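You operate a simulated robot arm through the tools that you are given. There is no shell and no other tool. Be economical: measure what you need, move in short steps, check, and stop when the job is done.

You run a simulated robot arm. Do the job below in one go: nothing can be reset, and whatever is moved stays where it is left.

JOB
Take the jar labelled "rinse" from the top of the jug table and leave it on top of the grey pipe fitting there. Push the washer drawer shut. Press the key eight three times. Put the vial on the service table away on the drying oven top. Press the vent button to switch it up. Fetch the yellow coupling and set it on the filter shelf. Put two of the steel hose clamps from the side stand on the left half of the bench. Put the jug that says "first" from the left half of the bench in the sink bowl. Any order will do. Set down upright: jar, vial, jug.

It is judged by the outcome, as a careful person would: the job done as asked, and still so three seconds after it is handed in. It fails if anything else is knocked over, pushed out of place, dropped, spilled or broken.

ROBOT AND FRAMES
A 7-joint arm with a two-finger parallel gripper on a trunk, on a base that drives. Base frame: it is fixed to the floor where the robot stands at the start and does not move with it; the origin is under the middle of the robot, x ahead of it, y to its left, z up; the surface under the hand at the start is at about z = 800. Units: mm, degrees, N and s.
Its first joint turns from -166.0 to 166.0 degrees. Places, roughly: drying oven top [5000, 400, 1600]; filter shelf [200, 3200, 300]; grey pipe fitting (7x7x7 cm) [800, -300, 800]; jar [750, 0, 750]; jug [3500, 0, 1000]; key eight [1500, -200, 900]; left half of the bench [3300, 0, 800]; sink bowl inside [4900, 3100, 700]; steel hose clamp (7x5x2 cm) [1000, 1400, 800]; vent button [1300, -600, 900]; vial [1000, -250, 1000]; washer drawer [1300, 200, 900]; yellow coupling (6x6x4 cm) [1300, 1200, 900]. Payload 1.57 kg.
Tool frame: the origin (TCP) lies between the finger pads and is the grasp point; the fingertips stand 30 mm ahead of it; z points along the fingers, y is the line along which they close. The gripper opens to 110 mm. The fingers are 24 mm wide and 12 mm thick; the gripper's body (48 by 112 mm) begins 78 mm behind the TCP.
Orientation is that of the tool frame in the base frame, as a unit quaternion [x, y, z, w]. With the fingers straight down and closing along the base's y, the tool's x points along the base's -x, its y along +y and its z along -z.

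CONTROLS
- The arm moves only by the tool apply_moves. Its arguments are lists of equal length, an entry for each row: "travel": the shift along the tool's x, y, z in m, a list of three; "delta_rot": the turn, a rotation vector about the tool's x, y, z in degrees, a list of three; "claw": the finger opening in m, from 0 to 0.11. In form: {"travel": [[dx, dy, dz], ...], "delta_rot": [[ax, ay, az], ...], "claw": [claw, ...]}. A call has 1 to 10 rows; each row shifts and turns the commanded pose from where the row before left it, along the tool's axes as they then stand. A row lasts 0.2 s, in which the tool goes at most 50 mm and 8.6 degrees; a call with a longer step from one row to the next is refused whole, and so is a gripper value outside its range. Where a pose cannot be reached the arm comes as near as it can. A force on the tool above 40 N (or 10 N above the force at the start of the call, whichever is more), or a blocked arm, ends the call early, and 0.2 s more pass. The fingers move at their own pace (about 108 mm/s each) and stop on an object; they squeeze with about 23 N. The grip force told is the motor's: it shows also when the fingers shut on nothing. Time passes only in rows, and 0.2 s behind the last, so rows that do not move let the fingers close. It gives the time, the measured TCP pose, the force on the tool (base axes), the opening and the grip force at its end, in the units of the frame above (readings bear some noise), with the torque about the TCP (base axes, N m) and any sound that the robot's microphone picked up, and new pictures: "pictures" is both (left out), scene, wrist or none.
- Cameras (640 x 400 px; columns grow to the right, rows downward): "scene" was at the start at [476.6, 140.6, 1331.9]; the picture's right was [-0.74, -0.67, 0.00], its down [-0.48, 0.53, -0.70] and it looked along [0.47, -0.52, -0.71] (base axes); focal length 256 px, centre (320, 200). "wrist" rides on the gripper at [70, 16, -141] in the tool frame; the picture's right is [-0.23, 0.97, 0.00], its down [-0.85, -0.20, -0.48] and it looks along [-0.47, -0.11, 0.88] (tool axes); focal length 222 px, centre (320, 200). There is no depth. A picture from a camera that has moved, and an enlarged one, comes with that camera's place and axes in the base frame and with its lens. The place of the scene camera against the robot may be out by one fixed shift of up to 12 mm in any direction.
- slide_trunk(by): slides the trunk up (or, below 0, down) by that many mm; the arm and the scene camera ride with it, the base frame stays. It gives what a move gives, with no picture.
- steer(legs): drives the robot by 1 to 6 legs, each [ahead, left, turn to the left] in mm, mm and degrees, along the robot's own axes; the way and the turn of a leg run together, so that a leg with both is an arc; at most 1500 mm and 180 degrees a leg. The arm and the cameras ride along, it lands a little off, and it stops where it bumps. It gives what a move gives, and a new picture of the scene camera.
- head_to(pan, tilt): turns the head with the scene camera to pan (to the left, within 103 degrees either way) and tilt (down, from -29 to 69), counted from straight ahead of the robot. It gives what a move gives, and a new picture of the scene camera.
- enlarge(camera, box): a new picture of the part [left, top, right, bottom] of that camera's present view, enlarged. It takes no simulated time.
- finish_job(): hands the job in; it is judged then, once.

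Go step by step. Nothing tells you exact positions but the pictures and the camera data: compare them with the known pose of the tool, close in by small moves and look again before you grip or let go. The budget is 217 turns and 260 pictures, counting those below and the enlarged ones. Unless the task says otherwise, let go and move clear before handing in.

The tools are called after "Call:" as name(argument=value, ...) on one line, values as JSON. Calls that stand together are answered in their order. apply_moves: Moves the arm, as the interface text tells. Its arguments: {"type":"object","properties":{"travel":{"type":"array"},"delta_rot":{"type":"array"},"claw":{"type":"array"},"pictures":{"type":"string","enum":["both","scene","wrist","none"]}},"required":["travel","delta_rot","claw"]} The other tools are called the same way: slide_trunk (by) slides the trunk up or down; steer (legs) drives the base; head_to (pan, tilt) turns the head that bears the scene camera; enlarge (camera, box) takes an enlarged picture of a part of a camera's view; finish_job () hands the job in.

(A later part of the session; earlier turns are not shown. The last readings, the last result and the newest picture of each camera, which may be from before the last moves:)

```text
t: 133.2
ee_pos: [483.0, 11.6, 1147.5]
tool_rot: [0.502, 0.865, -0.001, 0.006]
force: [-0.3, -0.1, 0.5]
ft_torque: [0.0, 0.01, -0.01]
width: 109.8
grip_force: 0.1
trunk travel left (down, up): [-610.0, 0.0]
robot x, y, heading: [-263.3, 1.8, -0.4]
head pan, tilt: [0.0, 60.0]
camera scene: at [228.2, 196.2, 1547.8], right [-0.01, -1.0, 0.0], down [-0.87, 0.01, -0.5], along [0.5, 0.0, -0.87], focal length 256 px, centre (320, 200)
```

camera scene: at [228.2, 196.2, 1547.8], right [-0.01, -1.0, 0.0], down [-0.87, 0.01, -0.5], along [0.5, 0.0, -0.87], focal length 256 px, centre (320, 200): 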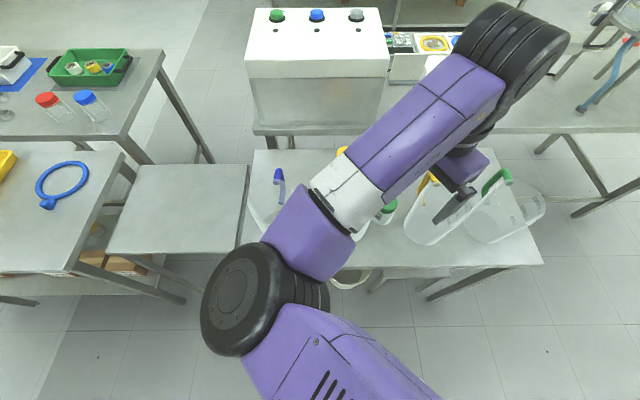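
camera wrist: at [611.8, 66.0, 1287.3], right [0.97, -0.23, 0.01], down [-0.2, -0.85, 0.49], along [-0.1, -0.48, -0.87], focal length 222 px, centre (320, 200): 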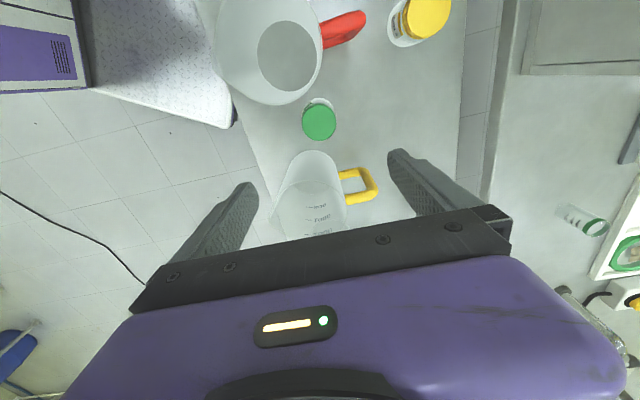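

Call:
apply_moves(travel=[[0, 0, 0], [0, 0, 0], [0, 0, 0], [0, 0, 0], [-0.0045, 0.0387, 0], [-0.0045, 0.0387, 0], [-0.0045, 0.0387, 0], [0, 0, 0.04], [0, 0, 0.04], [0, 0, 0]], delta_rot=[[0, 0, 7.4], [0, 0, 7.4], [0, 0, 7.4], [0, 0, 7.4], [0, 0, 0], [0, 0, 0], [0, 0, 0], [0, 0, 0], [0, 0, 0], [0, 0, 0]], claw=[0.11, 0.11, 0.11, 0.11, 0.11, 0.11, 0.11, 0.11, 0.11, 0.11], pictures="both")

```text
t: 135.3
ee_pos: [599.9, -1.5, 1067.5]
tool_rot: [0.708, 0.706, 0.001, 0.006]
force: [-0.3, 0.7, 0.6]
ft_torque: [0.02, 0.02, 0.01]
width: 110.0
grip_force: 0.0
trunk travel left (down, up): [-610.0, 0.0]
robot x, y, heading: [-265.0, -0.7, -0.2]
head pan, tilt: [0.0, 60.0]
camera scene: at [228.3, 196.2, 1547.8], right [-0.01, -1.0, 0.0], down [-0.87, 0.01, -0.5], along [0.5, 0.0, -0.87], focal length 256 px, centre (320, 200)
camera wrist: at [613.9, 69.0, 1207.5], right [0.97, -0.23, 0.01], down [-0.21, -0.85, 0.48], along [-0.1, -0.47, -0.88], focal length 222 px, centre (320, 200)
```

scene: 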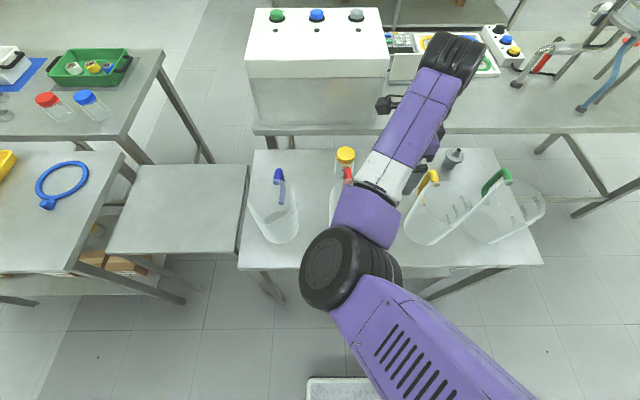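
wrist: 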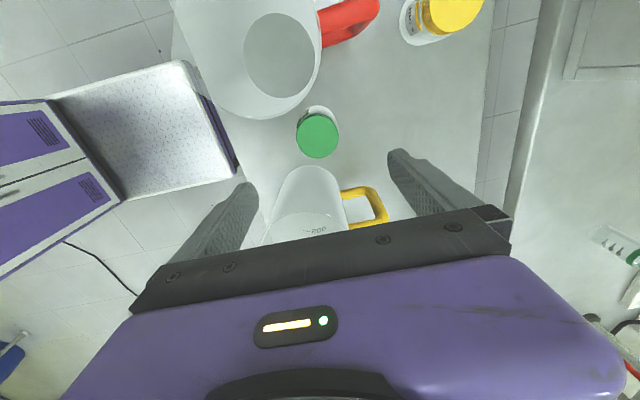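

Call:
apply_moves(travel=[[0.0025, -0.002, 0.04], [0, 0, 0.04], [0, 0, 0.03], [0, 0, 0]], delta_rot=[[0, 0, 0], [0, 0, 0], [0, 0, 0], [0, 0, 0]], claw=[0.11, 0.11, 0.11, 0.11], pictures="both")

```text
t: 136.3
ee_pos: [598.2, 1.0, 957.2]
tool_rot: [0.707, 0.707, 0.0, 0.007]
force: [-0.5, -0.8, -0.3]
ft_torque: [0.02, -0.01, -0.02]
width: 110.0
grip_force: 0.1
trunk travel left (down, up): [-610.0, 0.0]
robot x, y, heading: [-260.7, 2.9, -0.5]
head pan, tilt: [0.0, 60.0]
camera scene: at [228.2, 196.3, 1547.8], right [-0.01, -1.0, 0.0], down [-0.87, 0.01, -0.5], along [0.5, 0.0, -0.87], focal length 256 px, centre (320, 200)
camera wrist: at [613.2, 71.3, 1097.0], right [0.97, -0.23, 0.01], down [-0.2, -0.85, 0.48], along [-0.1, -0.47, -0.88], focal length 222 px, centre (320, 200)
```

scene: 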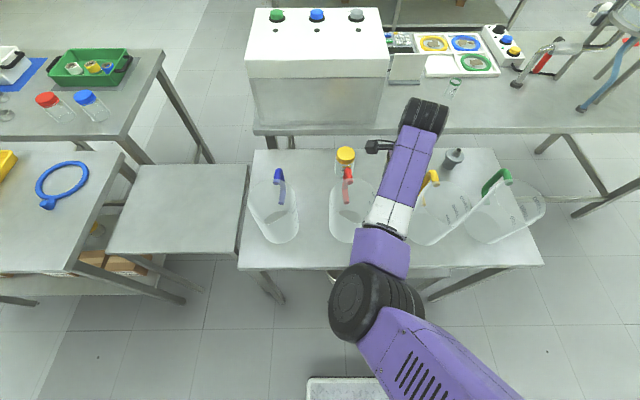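
wrist: 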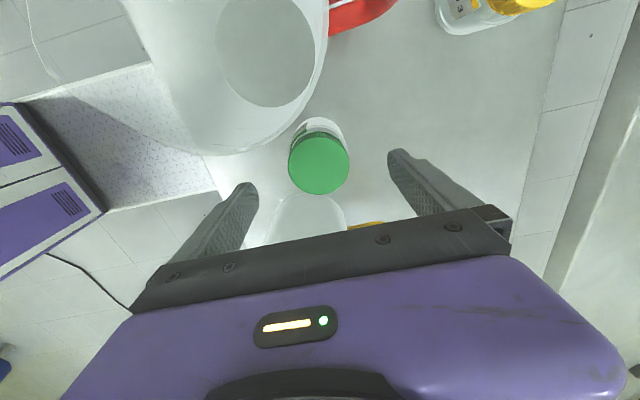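

Centred on the lid. Descend and grip.

Call:
apply_moves(travel=[[0, 0, 0.04], [0, 0, 0.03], [0, 0, 0.019], [0, 0, 0], [0, 0, 0], [0, 0, 0], [0, 0, 0]], delta_rot=[[0, 0, 0], [0, 0, 0], [0, 0, 0], [0, 0, 0], [0, 0, 0], [0, 0, 0], [0, 0, 0]], claw=[0.11, 0.11, 0.11, 0.11, 0.04, 0.04, 0.04], pictures="both")

```text
t: 137.9
ee_pos: [598.8, 0.2, 870.8]
tool_rot: [0.707, 0.707, 0.001, 0.007]
force: [0.5, 0.2, 0.0]
ft_torque: [0.03, 0.0, 0.01]
width: 64.6
grip_force: 22.6
trunk travel left (down, up): [-610.0, 0.0]
robot x, y, heading: [-262.4, -0.7, -0.3]
head pan, tilt: [0.0, 60.0]
camera scene: at [228.2, 196.3, 1547.8], right [-0.01, -1.0, 0.0], down [-0.87, 0.01, -0.5], along [0.5, 0.0, -0.87], focal length 256 px, centre (320, 200)
camera wrist: at [612.5, 71.1, 1011.1], right [0.97, -0.23, 0.01], down [-0.2, -0.85, 0.48], along [-0.1, -0.47, -0.88], focal length 222 px, centre (320, 200)
```

scene: 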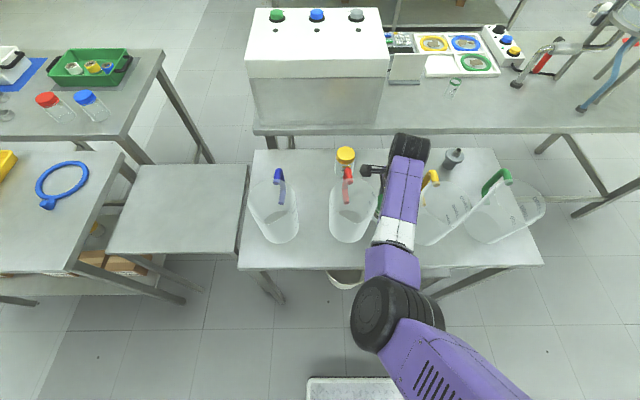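
wrist: 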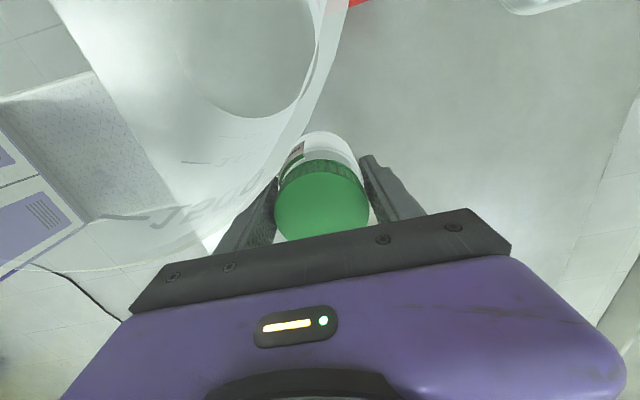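

Jar held. Lift high and drive round to the right end for placing on the fitting.

Call:
apply_moves(travel=[[0, 0, -0.02], [0, 0, -0.045], [0, 0, -0.045], [0, 0, -0.045], [0, 0, -0.045], [0, 0, -0.045], [0, 0, -0.045], [0, 0, 0]], delta_rot=[[0, 0, 0], [0, 0, 0], [0, 0, 0], [0, 0, 0], [0, 0, 0], [0, 0, 0], [0, 0, 0], [0, 0, 0]], claw=[0.04, 0.04, 0.04, 0.04, 0.04, 0.04, 0.04, 0.04], pictures="wrist")

Call:
steer(legs=[[-100, 0, 0], [0, -1080, 0], [0, 0, 90], [0, -1012, 0]])

```text
t: 139.8
ee_pos: [595.3, 1.6, 1163.1]
tool_rot: [0.707, 0.707, 0.001, 0.007]
force: [-0.4, 0.6, 0.0]
ft_torque: [0.01, 0.02, -0.02]
width: 64.8
grip_force: 23.2
trunk travel left (down, up): [-610.0, 0.0]
robot x, y, heading: [-260.9, 2.3, -0.6]
head pan, tilt: [0.0, 60.0]
camera wrist: at [609.5, 71.3, 1303.7], right [0.97, -0.23, 0.01], down [-0.2, -0.85, 0.48], along [-0.1, -0.47, -0.88], focal length 222 px, centre (320, 200)
```

wrist: 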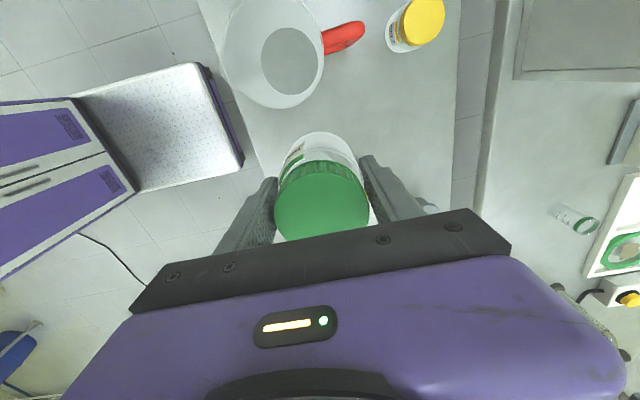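

```text
t: 154.7
ee_pos: [604.4, -170.8, 1163.5]
tool_rot: [-0.02, 1.0, 0.006, 0.003]
force: [0.2, 0.4, -0.6]
ft_torque: [0.01, -0.01, -0.03]
width: 64.9
grip_force: 23.3
trunk travel left (down, up): [-610.0, 0.0]
robot x, y, heading: [637.6, -1025.0, 91.8]
head pan, tilt: [0.0, 60.0]
camera scene: at [418.5, -540.1, 1547.8], right [1.0, 0.03, 0.0], down [0.03, -0.87, -0.5], along [-0.02, 0.5, -0.87], focal length 256 px, centre (320, 200)
```

scene: 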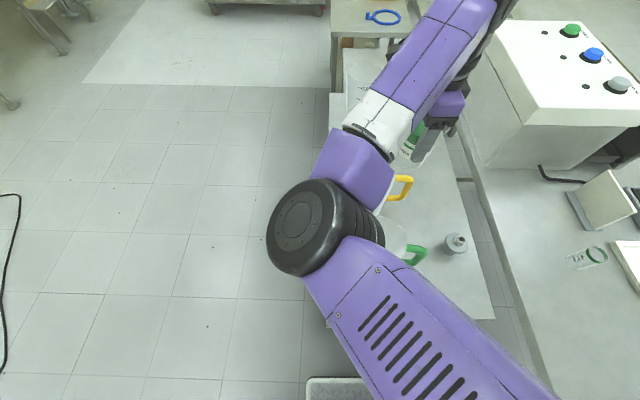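

Move nearer to the fitting and measure it with both cameras.

Call:
apply_moves(travel=[[-0.036, 0.0025, 0], [-0.036, 0.0025, 0], [-0.036, 0.0025, 0], [-0.036, 0.0025, 0], [0, 0, 0]], delta_rot=[[0, 0, 0], [0, 0, 0], [0, 0, 0], [0, 0, 0], [0, 0, 0]], claw=[0.04, 0.04, 0.04, 0.04, 0.04], pictures="both")

Call:
enlarge(camera="wrist", box=[200, 80, 400, 240])

Call:
enlarge(camera="scene", box=[400, 200, 500, 280])

```text
t: 155.9
ee_pos: [749.6, -153.1, 1164.3]
tool_rot: [-0.02, 1.0, 0.005, 0.003]
force: [1.2, 0.3, -1.7]
ft_torque: [-0.01, 0.0, -0.01]
width: 64.6
grip_force: 23.0
trunk travel left (down, up): [-610.0, 0.0]
robot x, y, heading: [636.7, -1027.9, 91.8]
head pan, tilt: [0.0, 60.0]
camera scene: at [418.8, -540.0, 1547.8], right [1.0, 0.03, 0.0], down [0.03, -0.87, -0.5], along [-0.02, 0.5, -0.87], focal length 256 px, centre (320, 200)
camera wrist: at [676.8, -139.6, 1304.7], right [0.19, 0.98, 0.01], down [0.86, -0.17, 0.48], along [0.48, -0.08, -0.88], focal length 222 px, centre (320, 200)
```

scene: 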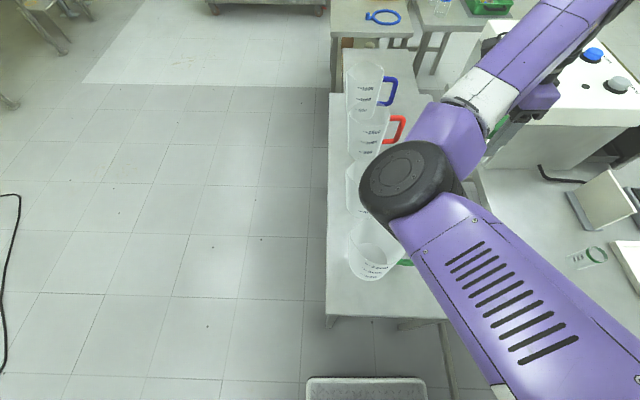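
wrist: 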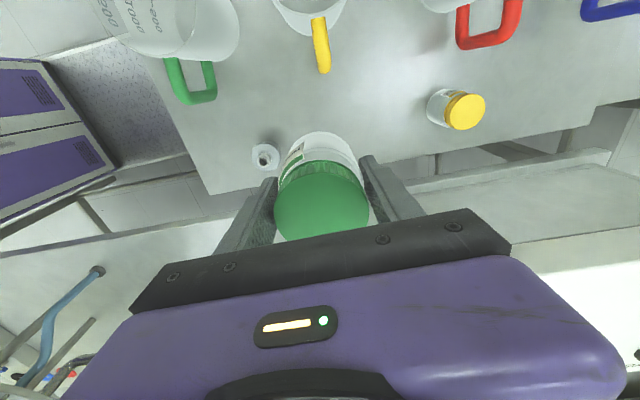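

```text
2.50 times, centred on (300, 160) of wrist
camera zoom: at [676.8, -139.6, 1304.7], right [0.19, 0.98, 0.01], down [0.86, -0.17, 0.48], along [0.48, -0.08, -0.88], focal length 555 px, centre (370, 300)
```

zoom: 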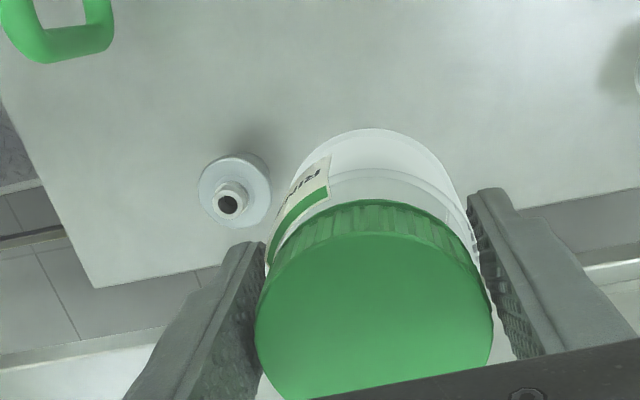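

```text
5.00 times, centred on (450, 240) of scene
camera zoom: at [418.8, -540.0, 1547.8], right [1.0, 0.03, 0.0], down [0.03, -0.87, -0.5], along [-0.02, 0.5, -0.87], focal length 1278 px, centre (-330, 0)
```

zoom: 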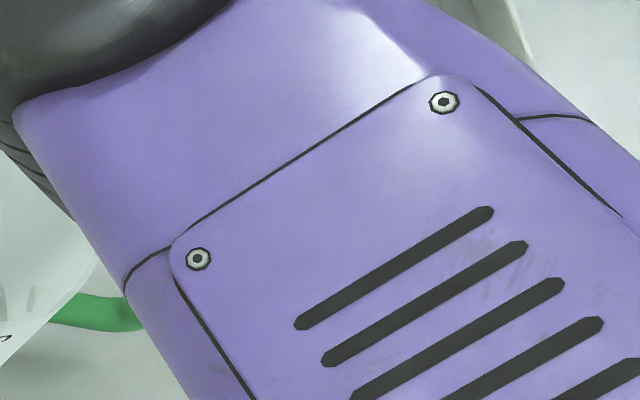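

Nipple ≈ (796, −270). Get a closer look from just beside it.

Call:
apply_moves(travel=[[-0.03, -0.02, 0.03], [-0.0135, -0.0188, 0.03], [0, 0, 0.04], [0, 0, 0.03], [0, 0, 0]], delta_rot=[[0, 0, 0], [0, 0, 0], [0, 0, 0], [0, 0, 0], [0, 0, 0]], claw=[0.04, 0.04, 0.04, 0.04, 0.04], pictures="both")

Call:
enlarge(camera="wrist", box=[160, 80, 360, 240])

```text
t: 157.1
ee_pos: [791.9, -188.2, 1033.3]
tool_rot: [-0.019, 1.0, 0.006, 0.003]
force: [0.4, -0.5, -1.1]
ft_torque: [0.03, 0.02, 0.0]
width: 64.9
grip_force: 23.2
trunk travel left (down, up): [-610.0, 0.0]
robot x, y, heading: [636.2, -1025.5, 92.0]
head pan, tilt: [0.0, 60.0]
camera scene: at [418.7, -540.0, 1547.8], right [1.0, 0.03, 0.0], down [0.03, -0.87, -0.5], along [-0.02, 0.5, -0.87], focal length 256 px, centre (320, 200)
camera wrist: at [720.4, -176.3, 1174.5], right [0.19, 0.98, 0.01], down [0.86, -0.17, 0.48], along [0.48, -0.08, -0.88], focal length 222 px, centre (320, 200)
```

scene: 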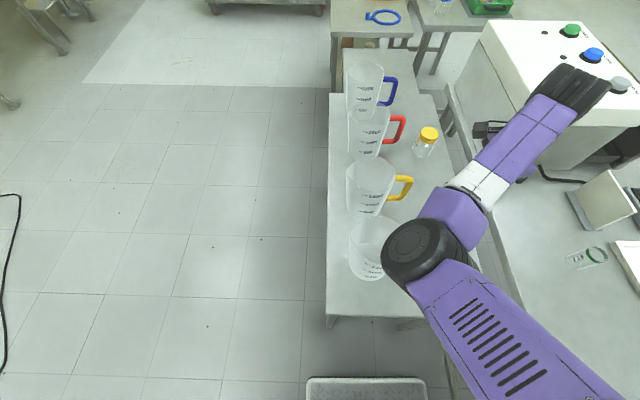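
wrist: 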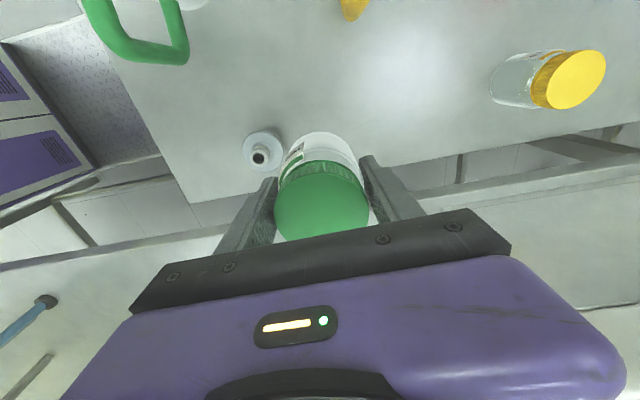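

```text
2.50 times, centred on (260, 160) of wrist
camera zoom: at [720.4, -176.3, 1174.5], right [0.19, 0.98, 0.01], down [0.86, -0.17, 0.48], along [0.48, -0.08, -0.88], focal length 555 px, centre (470, 300)
```

zoom: 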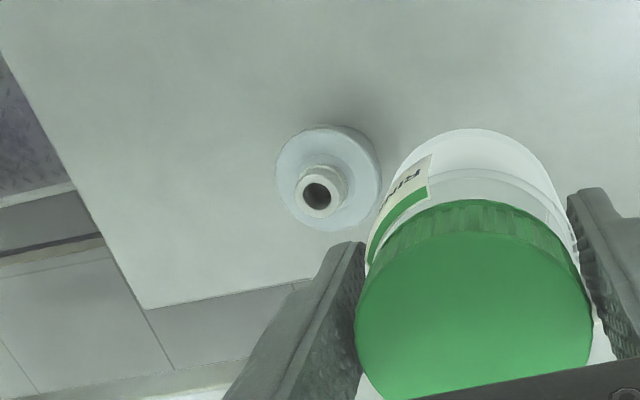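

Nipple at ≈ (796.5, −269.5). Move over it, and descend to just above.

Call:
apply_moves(travel=[[0, -0.027, 0], [-0.0013, -0.027, 0], [0, -0.0274, 0], [0, 0, 0.025], [0, 0, 0.025], [0, 0, 0.01], [0, 0, 0]], delta_rot=[[0, 0, 0], [0, 0, 0], [0, 0, 0], [0, 0, 0], [0, 0, 0], [0, 0, 0], [0, 0, 0]], claw=[0.04, 0.04, 0.04, 0.04, 0.04, 0.04, 0.04], pictures="both")

Call:
head_to(pan=-45, tilt=45)

```text
t: 158.7
ee_pos: [799.0, -271.4, 973.0]
tool_rot: [-0.019, 1.0, 0.006, 0.003]
force: [0.0, 0.4, -1.5]
ft_torque: [0.02, 0.03, 0.0]
width: 64.6
grip_force: 23.1
trunk travel left (down, up): [-610.0, 0.0]
robot x, y, heading: [641.7, -1025.2, 91.8]
head pan, tilt: [0.0, 60.0]
camera scene: at [418.6, -540.1, 1547.8], right [1.0, 0.03, 0.0], down [0.03, -0.87, -0.5], along [-0.02, 0.5, -0.87], focal length 256 px, centre (320, 200)
camera wrist: at [726.0, -259.7, 1112.7], right [0.19, 0.98, 0.01], down [0.86, -0.17, 0.48], along [0.48, -0.08, -0.88], focal length 222 px, centre (320, 200)
```

scene: 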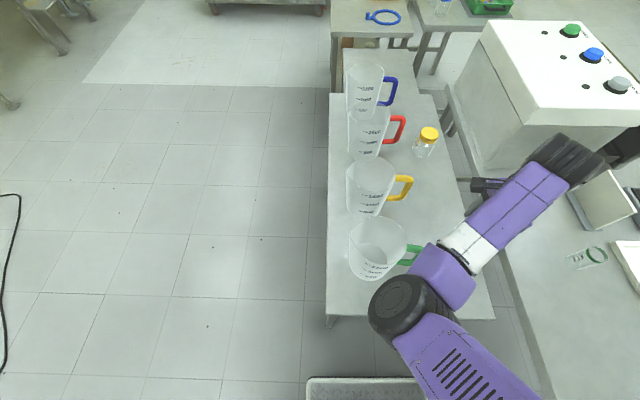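
wrist: 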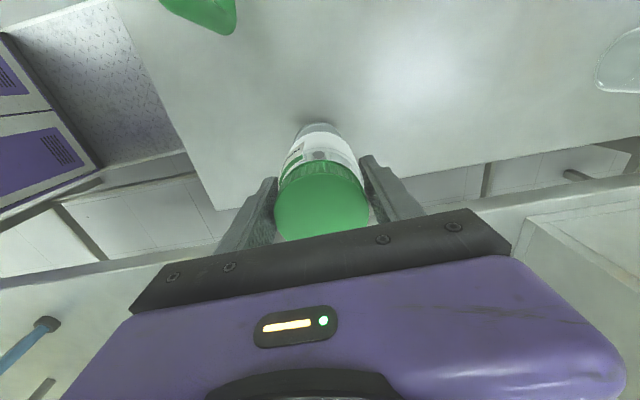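

```text
t: 159.8
ee_pos: [798.1, -272.2, 972.0]
tool_rot: [-0.02, 1.0, 0.005, 0.003]
force: [-1.0, 0.3, -0.9]
ft_torque: [0.0, -0.01, 0.03]
width: 64.6
grip_force: 22.7
trunk travel left (down, up): [-610.0, 0.0]
robot x, y, heading: [639.5, -1024.5, 92.0]
head pan, tilt: [-45.0, 45.0]
camera scene: at [476.4, -547.3, 1567.3], right [0.73, -0.68, 0.0], down [-0.48, -0.52, -0.71], along [0.48, 0.52, -0.71], focal length 256 px, centre (320, 200)
```

scene: 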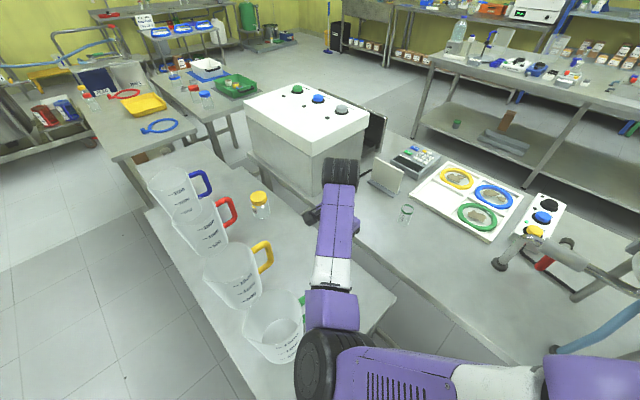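

Call:
enlarge(camera="wrist", box=[260, 100, 380, 196])

```text
4.17 times, centred on (320, 148) of wrist
camera zoom: at [726.1, -259.7, 1112.8], right [0.19, 0.98, 0.01], down [0.86, -0.17, 0.48], along [0.48, -0.08, -0.88], focal length 926 px, centre (320, 417)
```

zoom: 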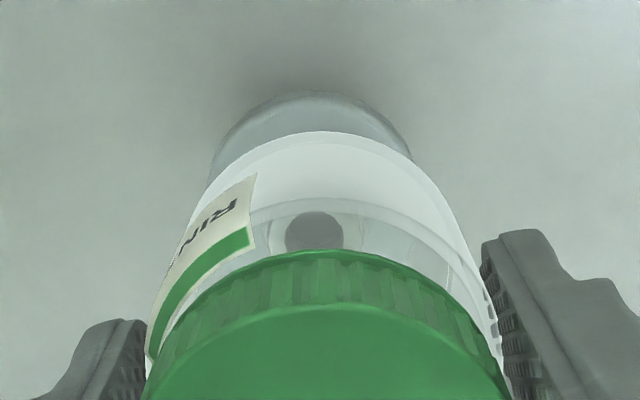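

Nipple seen through the jar, aligned within ~2–3 mm. Fine shift and lower to contact.

Call:
apply_moves(travel=[[0.0025, 0, 0.002], [0, 0, 0.002], [0, 0, 0.002], [0, 0, 0]], delta_rot=[[0, 0, 0], [0, 0, 0], [0, 0, 0], [0, 0, 0]], claw=[0.04, 0.04, 0.04, 0.04], pictures="none")

```text
t: 160.8
ee_pos: [794.9, -271.9, 967.2]
tool_rot: [-0.02, 1.0, 0.005, 0.004]
force: [-0.4, -0.3, -1.6]
ft_torque: [0.02, -0.01, 0.02]
width: 64.8
grip_force: 23.1
trunk travel left (down, up): [-610.0, 0.0]
robot x, y, heading: [639.4, -1026.6, 92.1]
head pan, tilt: [-45.0, 45.0]
```

Call:
apply_moves(travel=[[0, 0, 0.0015], [0, 0, 0.0015], [0, 0, 0]], delta_rot=[[0, 0, 0], [0, 0, 0], [0, 0, 0]], claw=[0.04, 0.04, 0.04], pictures="none")

Call:
apply_moves(travel=[[0, 0, 0.0015], [0, 0, 0.0015], [0, 0, 0]], delta_rot=[[0, 0, 0], [0, 0, 0], [0, 0, 0]], claw=[0.04, 0.04, 0.04], pictures="none")

```text
t: 161.6
ee_pos: [795.4, -271.2, 963.9]
tool_rot: [-0.02, 1.0, 0.005, 0.004]
force: [0.5, -0.1, -1.0]
ft_torque: [-0.05, -0.02, 0.01]
width: 64.6
grip_force: 22.4
trunk travel left (down, up): [-610.0, 0.0]
robot x, y, heading: [637.4, -1029.6, 92.1]
head pan, tilt: [-45.0, 45.0]
```

```text
t: 162.4
ee_pos: [796.3, -273.8, 961.9]
tool_rot: [-0.02, 1.0, 0.005, 0.003]
force: [-0.3, 0.1, -0.7]
ft_torque: [-0.02, 0.01, 0.02]
width: 64.7
grip_force: 23.0
trunk travel left (down, up): [-610.0, 0.0]
robot x, y, heading: [639.2, -1029.1, 91.8]
head pan, tilt: [-45.0, 45.0]
```

No contact yet; continue slowly.

Call:
apply_moves(travel=[[0, 0, 0.0025], [0, 0, 0.0025], [0, 0, 0]], delta_rot=[[0, 0, 0], [0, 0, 0], [0, 0, 0]], claw=[0.04, 0.04, 0.04], pictures="none")

Call:
apply_moves(travel=[[0, 0, 0.0025], [0, 0, 0.0025], [0, 0, 0]], delta_rot=[[0, 0, 0], [0, 0, 0], [0, 0, 0]], claw=[0.04, 0.04, 0.04], pictures="wrist")

Call:
enlarge(camera="wrist", box=[260, 100, 380, 196])

```text
t: 163.2
ee_pos: [794.7, -271.0, 956.3]
tool_rot: [-0.019, 1.0, 0.005, 0.004]
force: [-0.7, 1.0, -1.4]
ft_torque: [0.02, 0.02, 0.0]
width: 64.9
grip_force: 23.2
trunk travel left (down, up): [-610.0, 0.0]
robot x, y, heading: [641.0, -1026.8, 92.0]
head pan, tilt: [-45.0, 45.0]
```

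```text
t: 164.0
ee_pos: [795.9, -272.1, 951.4]
tool_rot: [-0.02, 1.0, 0.005, 0.004]
force: [0.1, -0.9, -0.5]
ft_torque: [-0.03, 0.03, 0.01]
width: 64.9
grip_force: 22.8
trunk travel left (down, up): [-610.0, 0.0]
robot x, y, heading: [640.2, -1029.6, 91.9]
head pan, tilt: [-45.0, 45.0]
camera wrist: at [723.8, -259.1, 1091.0], right [0.19, 0.98, 0.01], down [0.86, -0.17, 0.48], along [0.48, -0.08, -0.88], focal length 222 px, centre (320, 200)
```

wrist: 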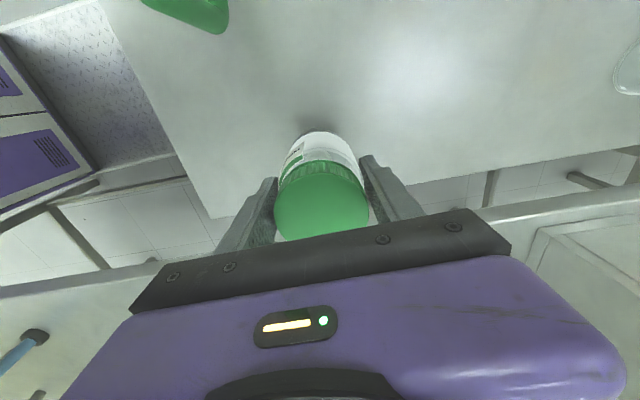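

```text
4.17 times, centred on (320, 148) of wrist
camera zoom: at [723.8, -259.1, 1091.0], right [0.19, 0.98, 0.01], down [0.86, -0.17, 0.48], along [0.48, -0.08, -0.88], focal length 926 px, centre (320, 417)
```

zoom: 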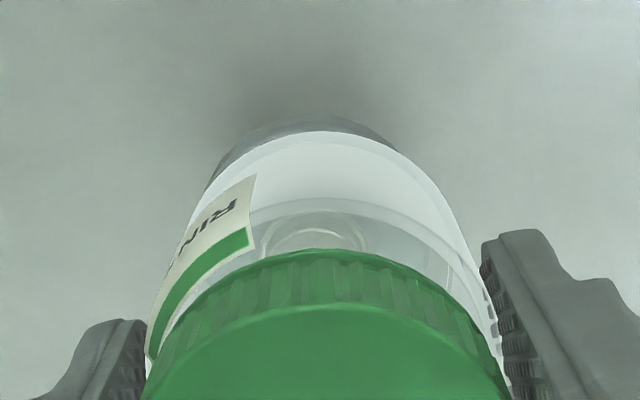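

Call:
apply_moves(travel=[[0, 0, 0.0025], [0, 0, 0.0025], [0, 0, 0]], delta_rot=[[0, 0, 0], [0, 0, 0], [0, 0, 0]], claw=[0.04, 0.04, 0.04], pictures="none")

Call:
apply_moves(travel=[[0, 0, 0.002], [0, 0, 0.002], [0, 0, 0]], delta_rot=[[0, 0, 0], [0, 0, 0], [0, 0, 0]], claw=[0.04, 0.04, 0.04], pictures="none")

Call:
apply_moves(travel=[[0, 0, 0.002], [0, 0, 0.002], [0, 0, 0]], delta_rot=[[0, 0, 0], [0, 0, 0], [0, 0, 0]], claw=[0.04, 0.04, 0.04], pictures="none")

```text
t: 164.8
ee_pos: [795.7, -270.6, 945.4]
tool_rot: [-0.019, 1.0, 0.005, 0.004]
force: [0.2, -0.2, -1.2]
ft_torque: [0.0, 0.0, -0.02]
width: 64.8
grip_force: 23.2
trunk travel left (down, up): [-610.0, 0.0]
robot x, y, heading: [640.6, -1029.8, 92.0]
head pan, tilt: [-45.0, 45.0]
```

```text
t: 165.6
ee_pos: [795.4, -272.1, 941.4]
tool_rot: [-0.02, 1.0, 0.005, 0.003]
force: [0.1, -0.8, -1.3]
ft_torque: [0.0, 0.01, 0.01]
width: 64.6
grip_force: 23.3
trunk travel left (down, up): [-610.0, 0.0]
robot x, y, heading: [640.1, -1029.4, 91.8]
head pan, tilt: [-45.0, 45.0]
```

```text
t: 166.4
ee_pos: [796.0, -270.7, 939.3]
tool_rot: [-0.021, 1.0, 0.005, 0.003]
force: [-0.3, 0.3, -0.8]
ft_torque: [-0.02, 0.0, 0.04]
width: 64.8
grip_force: 22.7
trunk travel left (down, up): [-610.0, 0.0]
robot x, y, heading: [639.2, -1028.3, 92.0]
head pan, tilt: [-45.0, 45.0]
```

Call:
apply_moves(travel=[[0, 0, 0.002], [0, 0, 0.001], [0, 0, 0]], delta_rot=[[0, 0, 0], [0, 0, 0], [0, 0, 0]], claw=[0.04, 0.04, 0.04], pictures="wrist")

Call:
enlarge(camera="wrist", box=[260, 100, 380, 196])

```text
t: 167.2
ee_pos: [795.3, -271.6, 935.7]
tool_rot: [-0.02, 1.0, 0.005, 0.004]
force: [0.0, -0.3, -1.9]
ft_torque: [0.0, 0.01, 0.0]
width: 64.7
grip_force: 23.0
trunk travel left (down, up): [-610.0, 0.0]
robot x, y, heading: [642.5, -1024.1, 92.0]
head pan, tilt: [-45.0, 45.0]
camera wrist: at [723.8, -259.1, 1075.4], right [0.19, 0.98, 0.01], down [0.86, -0.17, 0.48], along [0.48, -0.08, -0.88], focal length 222 px, centre (320, 200)
```

wrist: 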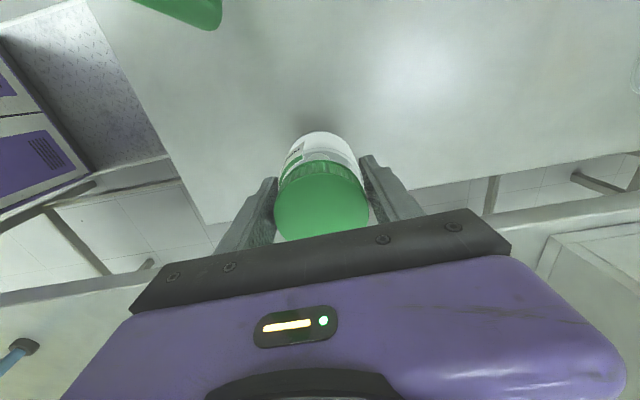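

```text
4.17 times, centred on (320, 148) of wrist
camera zoom: at [723.8, -259.1, 1075.4], right [0.19, 0.98, 0.01], down [0.86, -0.17, 0.48], along [0.48, -0.08, -0.88], focal length 926 px, centre (320, 417)
```

zoom: 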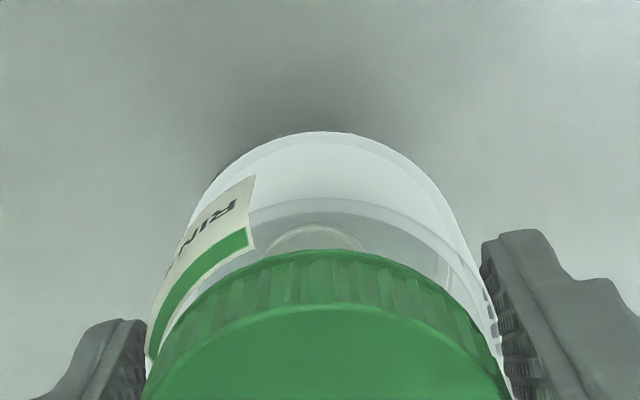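

Call:
apply_moves(travel=[[0, 0, 0.002], [0, 0, 0.002], [0, 0, 0]], delta_rot=[[0, 0, 0], [0, 0, 0], [0, 0, 0]], claw=[0.04, 0.04, 0.04], pictures="none")

Call:
apply_moves(travel=[[0, 0, 0.002], [0, 0, 0.002], [0, 0, 0]], delta_rot=[[0, 0, 0], [0, 0, 0], [0, 0, 0]], claw=[0.04, 0.04, 0.04], pictures="none")

```text
t: 168.0
ee_pos: [797.3, -270.9, 932.4]
tool_rot: [-0.019, 1.0, 0.005, 0.003]
force: [0.6, -3.1, 12.3]
ft_torque: [-0.35, -0.05, -0.01]
width: 64.6
grip_force: 22.8
trunk travel left (down, up): [-610.0, 0.0]
robot x, y, heading: [637.9, -1026.7, 91.8]
head pan, tilt: [-45.0, 45.0]
```

```text
t: 168.8
ee_pos: [795.4, -270.5, 927.5]
tool_rot: [-0.02, 1.0, 0.007, 0.003]
force: [0.6, 0.4, 17.4]
ft_torque: [-0.17, -0.09, -0.06]
width: 64.1
grip_force: 23.0
trunk travel left (down, up): [-610.0, 0.0]
robot x, y, heading: [639.8, -1030.6, 92.0]
head pan, tilt: [-45.0, 45.0]
```

Contact found (jar rests on the fitting). Release and lift away.

Call:
apply_moves(travel=[[0, 0, -0.002], [0, 0, 0], [0, 0, 0], [0, 0, -0.02], [0, 0, -0.04], [0, 0, -0.04], [0, 0, -0.04], [0, 0, -0.04], [0, 0, 0]], delta_rot=[[0, 0, 0], [0, 0, 0], [0, 0, 0], [0, 0, 0], [0, 0, 0], [0, 0, 0], [0, 0, 0], [0, 0, 0], [0, 0, 0]], claw=[0.064, 0.075, 0.095, 0.095, 0.095, 0.095, 0.095, 0.095, 0.095], pictures="wrist")

Call:
enlarge(camera="wrist", box=[240, 100, 400, 220])

```text
t: 170.8
ee_pos: [793.4, -273.2, 1109.3]
tool_rot: [-0.019, 1.0, 0.005, 0.003]
force: [0.9, 0.5, 1.0]
ft_torque: [0.03, 0.01, 0.0]
width: 95.1
grip_force: 0.0
trunk travel left (down, up): [-610.0, 0.0]
robot x, y, heading: [640.7, -1026.9, 92.1]
head pan, tilt: [-45.0, 45.0]
camera wrist: at [721.6, -261.2, 1249.5], right [0.19, 0.98, 0.01], down [0.86, -0.17, 0.48], along [0.48, -0.08, -0.88], focal length 222 px, centre (320, 200)
```

wrist: 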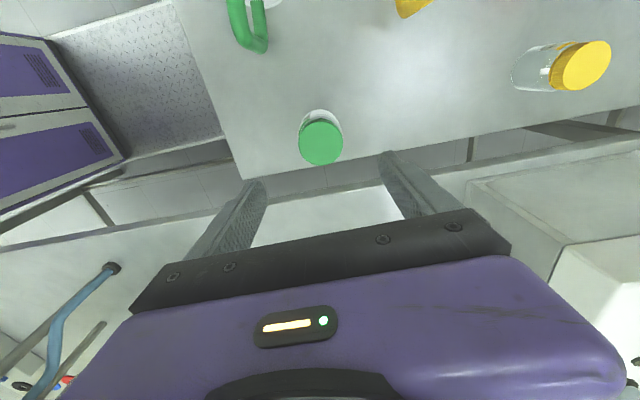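

```text
3.33 times, centred on (320, 160) of wrist
camera zoom: at [721.6, -261.2, 1249.5], right [0.19, 0.98, 0.01], down [0.86, -0.17, 0.48], along [0.48, -0.08, -0.88], focal length 740 px, centre (320, 333)
```

zoom: 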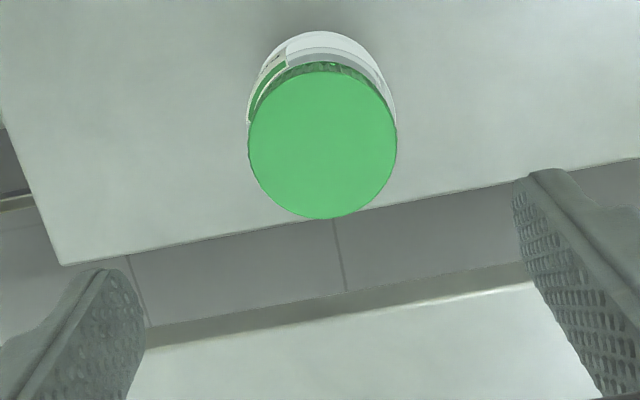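

Call:
apply_moves(travel=[[0.04, 0, -0.03], [0.04, 0, -0.03], [0.04, 0, 0], [0.04, 0, 0], [0.04, 0, 0], [0, 0, 0]], delta_rot=[[0, 0, 0], [0, 0, 0], [0, 0, 0], [0, 0, 0], [0, 0, 0], [0, 0, 0]], claw=[0.06, 0.06, 0.06, 0.06, 0.06, 0.06], pictures="wrist")

Call:
head_to(pan=-50, tilt=55)

```text
t: 172.2
ee_pos: [593.0, -282.1, 1167.7]
tool_rot: [-0.02, 1.0, 0.006, 0.003]
force: [-0.6, 0.1, -0.6]
ft_torque: [0.0, 0.02, 0.04]
width: 60.3
grip_force: 0.1
trunk travel left (down, up): [-610.0, 0.0]
robot x, y, heading: [640.2, -1030.2, 92.2]
head pan, tilt: [-45.0, 45.0]
camera wrist: at [521.1, -270.5, 1307.2], right [0.19, 0.98, 0.01], down [0.86, -0.17, 0.48], along [0.48, -0.08, -0.88], focal length 222 px, centre (320, 200)
```

wrist: 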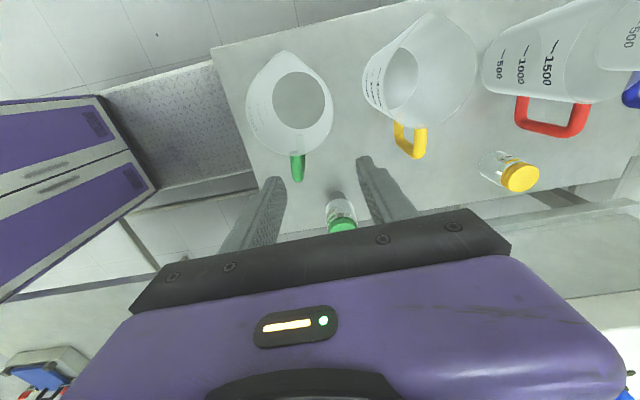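

```text
t: 172.9
ee_pos: [594.3, -282.5, 1167.4]
tool_rot: [-0.02, 1.0, 0.006, 0.003]
force: [0.6, -0.1, 0.0]
ft_torque: [0.01, 0.04, -0.02]
width: 60.0
grip_force: 0.1
trunk travel left (down, up): [-610.0, 0.0]
robot x, y, heading: [638.8, -1029.1, 91.8]
head pan, tilt: [-50.0, 55.0]
camera scene: at [474.4, -558.6, 1553.9], right [0.67, -0.74, 0.0], down [-0.61, -0.55, -0.57], along [0.43, 0.38, -0.82], focal length 256 px, centre (320, 200)
```

scene: 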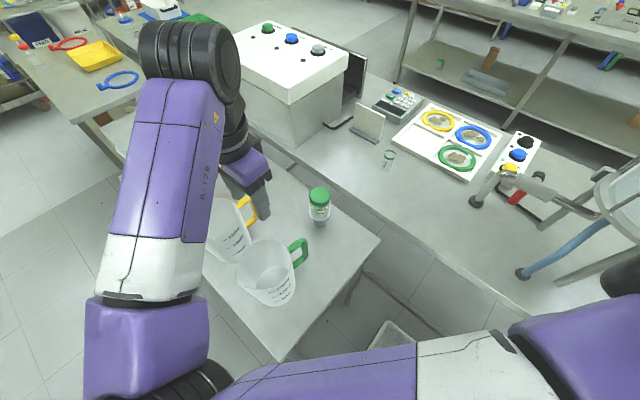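

Jar is on the fitting. Zoom to verify and study the service table from here.

Call:
enlarge(camera="scene", box=[280, 170, 380, 240])

Call:
enlarge(camera="scene", box=[230, 10, 440, 150])

Call:
enlarge(camera="scene", box=[350, 70, 560, 220])

```text
5.71 times, centred on (330, 205) of scene
camera zoom: at [474.4, -558.6, 1553.9], right [0.67, -0.74, 0.0], down [-0.61, -0.55, -0.57], along [0.43, 0.38, -0.82], focal length 1461 px, centre (263, 171)
```

zoom: 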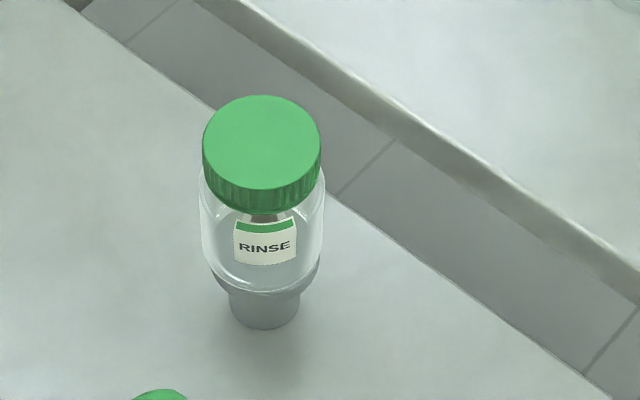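

```text
2.86 times, centred on (335, 80) of scene
camera zoom: at [474.4, -558.6, 1553.9], right [0.67, -0.74, 0.0], down [-0.61, -0.55, -0.57], along [0.43, 0.38, -0.82], focal length 730 px, centre (277, 543)
```

zoom: 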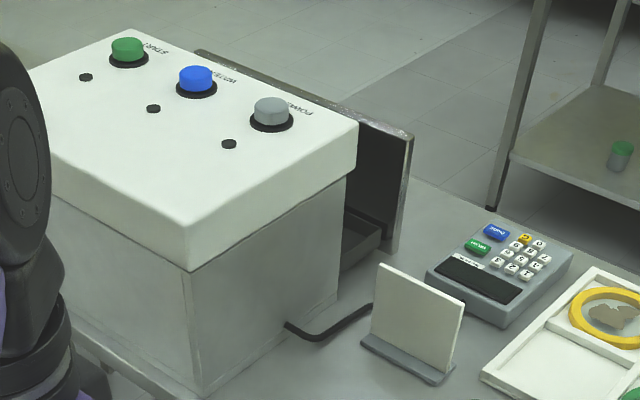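

```text
2.67 times, centred on (455, 145) of scene
camera zoom: at [474.4, -558.6, 1553.9], right [0.67, -0.74, 0.0], down [-0.61, -0.55, -0.57], along [0.43, 0.38, -0.82], focal length 682 px, centre (-40, 347)
```

zoom: 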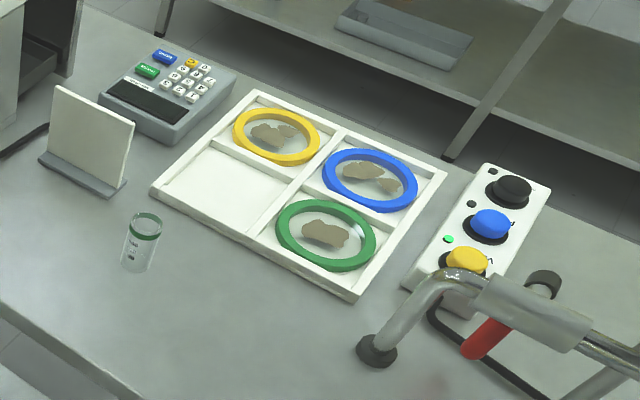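

Jar done nicely. The washer drawer opens toward +x, and keypad/buttons face +x, so I'll drive to the aisle on the far side of the service table.

Call:
apply_moves(travel=[[0, 0, -0.045], [0, 0, -0.045], [0, -0.04, -0.045], [0, -0.04, -0.02]], delta_rot=[[0, 0, 0], [0, 0, 0], [0, 0, 0], [0, 0, 0]], claw=[0.03, 0.03, 0.03, 0.03], pictures="none")

Call:
steer(legs=[[-1070, 0, 0], [0, 0, 88]])

Call:
head_to(pan=-95, tilt=15)

```text
refused: row 3 steps farther than a row can; nothing moved
```

```text
t: 182.1
ee_pos: [-73.3, -2105.5, 1167.4]
tool_rot: [0.71, -0.704, -0.007, 0.001]
force: [0.4, -0.3, -0.9]
ft_torque: [0.0, 0.01, -0.04]
width: 60.0
grip_force: 0.0
trunk travel left (down, up): [-610.0, 0.0]
robot x, y, heading: [671.2, -2086.5, -179.9]
head pan, tilt: [-50.0, 55.0]
camera scene: at [195.1, -2228.8, 1553.9], right [0.77, 0.64, 0.0], down [0.53, -0.63, -0.57], along [-0.37, 0.44, -0.82], focal length 256 px, centre (320, 200)
```

scene: 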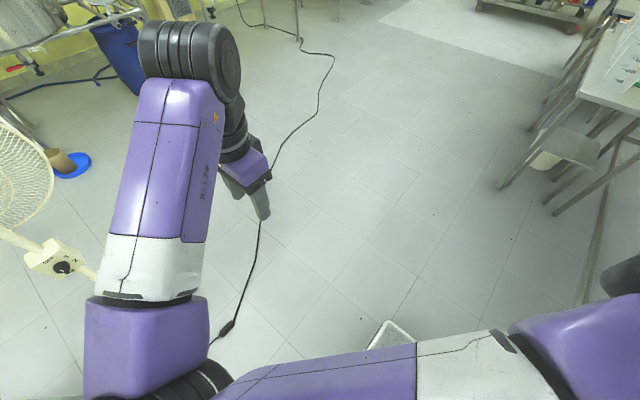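

```text
t: 183.2
ee_pos: [-73.4, -2106.6, 1165.0]
tool_rot: [0.711, -0.704, -0.006, 0.001]
force: [0.6, -0.4, 0.2]
ft_torque: [0.03, -0.01, 0.02]
width: 60.1
grip_force: 0.0
trunk travel left (down, up): [-610.0, 0.0]
robot x, y, heading: [674.7, -2083.7, -179.8]
head pan, tilt: [-95.0, 15.0]
camera scene: at [249.5, -2190.9, 1614.1], right [1.0, -0.09, 0.0], down [-0.02, -0.26, -0.97], along [0.08, 0.96, -0.26], focal length 256 px, centre (320, 200)
```

scene: 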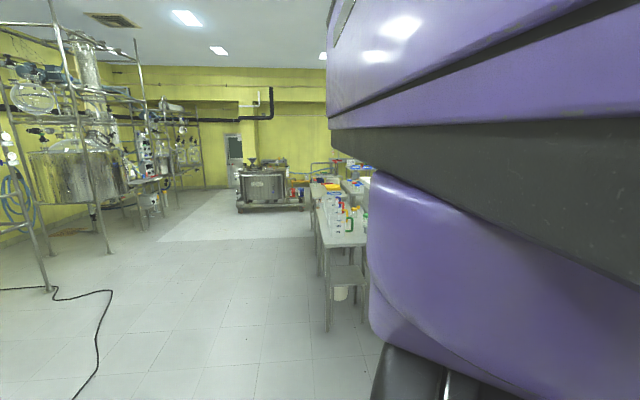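

Call:
steer(legs=[[-1500, 0, 0], [-200, 0, 0]])

Call:
head_to(pan=-55, tilt=25)

```text
t: 192.0
ee_pos: [1648.4, -2105.6, 1166.2]
tool_rot: [0.715, -0.699, -0.006, 0.001]
force: [-0.5, -0.3, -0.4]
ft_torque: [0.01, 0.01, 0.0]
width: 60.1
grip_force: 0.0
trunk travel left (down, up): [-610.0, 0.0]
robot x, y, heading: [2393.5, -2067.6, -179.1]
head pan, tilt: [-95.0, 15.0]
camera scene: at [1972.3, -2185.1, 1614.0], right [1.0, -0.07, 0.0], down [-0.02, -0.26, -0.97], along [0.07, 0.96, -0.26], focal length 256 px, centre (320, 200)
```

scene: 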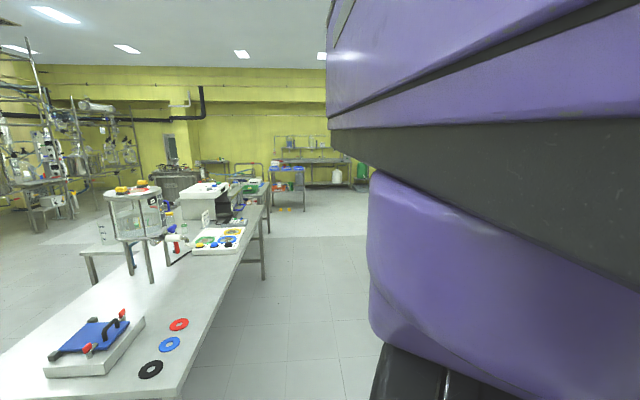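

```text
t: 193.0
ee_pos: [1648.5, -2105.9, 1166.8]
tool_rot: [0.715, -0.699, -0.006, 0.001]
force: [-0.6, 0.0, 0.1]
ft_torque: [-0.03, -0.05, 0.02]
width: 59.9
grip_force: 0.1
trunk travel left (down, up): [-610.0, 0.0]
robot x, y, heading: [2392.0, -2070.3, -179.2]
head pan, tilt: [-55.0, 25.0]
camera scene: at [1912.0, -2203.5, 1597.9], right [0.81, 0.58, 0.0], down [0.25, -0.34, -0.91], along [-0.53, 0.74, -0.42], focal length 256 px, centre (320, 200)
```

scene: 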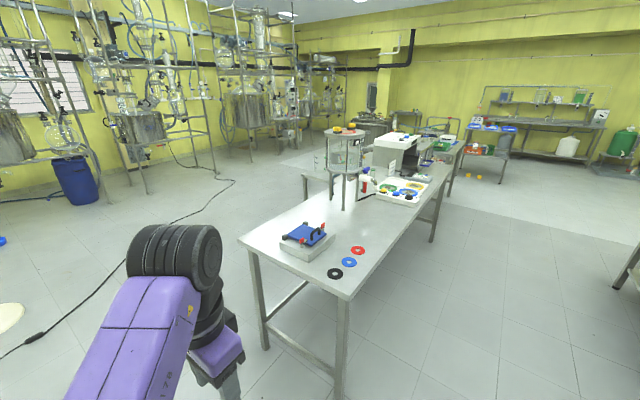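

Call:
steer(legs=[[0, -1500, 0], [0, -370, -1]])

Call:
head_to(pan=-20, tilt=45)

```text
t: 202.3
ee_pos: [1616.7, -245.1, 1166.6]
tool_rot: [0.711, -0.703, -0.006, 0.002]
force: [0.0, -0.2, -0.1]
ft_torque: [-0.01, -0.01, 0.0]
width: 60.1
grip_force: 0.0
trunk travel left (down, up): [-610.0, 0.0]
robot x, y, heading: [2361.4, -218.3, -179.5]
head pan, tilt: [-55.0, 25.0]
camera scene: at [1878.7, -347.1, 1597.9], right [0.82, 0.58, 0.0], down [0.24, -0.34, -0.91], along [-0.52, 0.74, -0.42], focal length 256 px, centre (320, 200)
```

scene: 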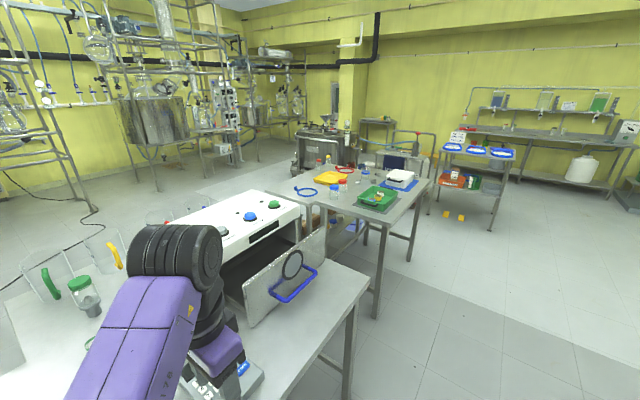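

```text
t: 203.4
ee_pos: [1616.8, -245.9, 1166.8]
tool_rot: [0.711, -0.703, -0.006, 0.002]
force: [-0.3, 0.3, 0.6]
ft_torque: [-0.01, 0.01, 0.0]
width: 59.9
grip_force: 0.0
trunk travel left (down, up): [-610.0, 0.0]
robot x, y, heading: [2365.2, -218.5, -179.8]
head pan, tilt: [-20.0, 45.0]
camera scene: at [1855.4, -394.6, 1567.4], right [0.34, 0.94, 0.0], down [0.67, -0.24, -0.71], along [-0.67, 0.24, -0.71], focal length 256 px, centre (320, 200)
```

scene: 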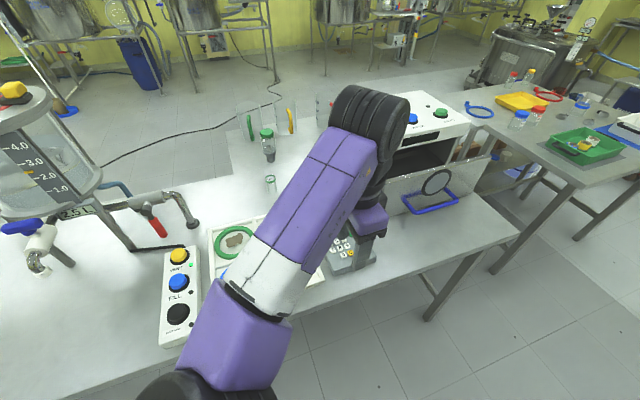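

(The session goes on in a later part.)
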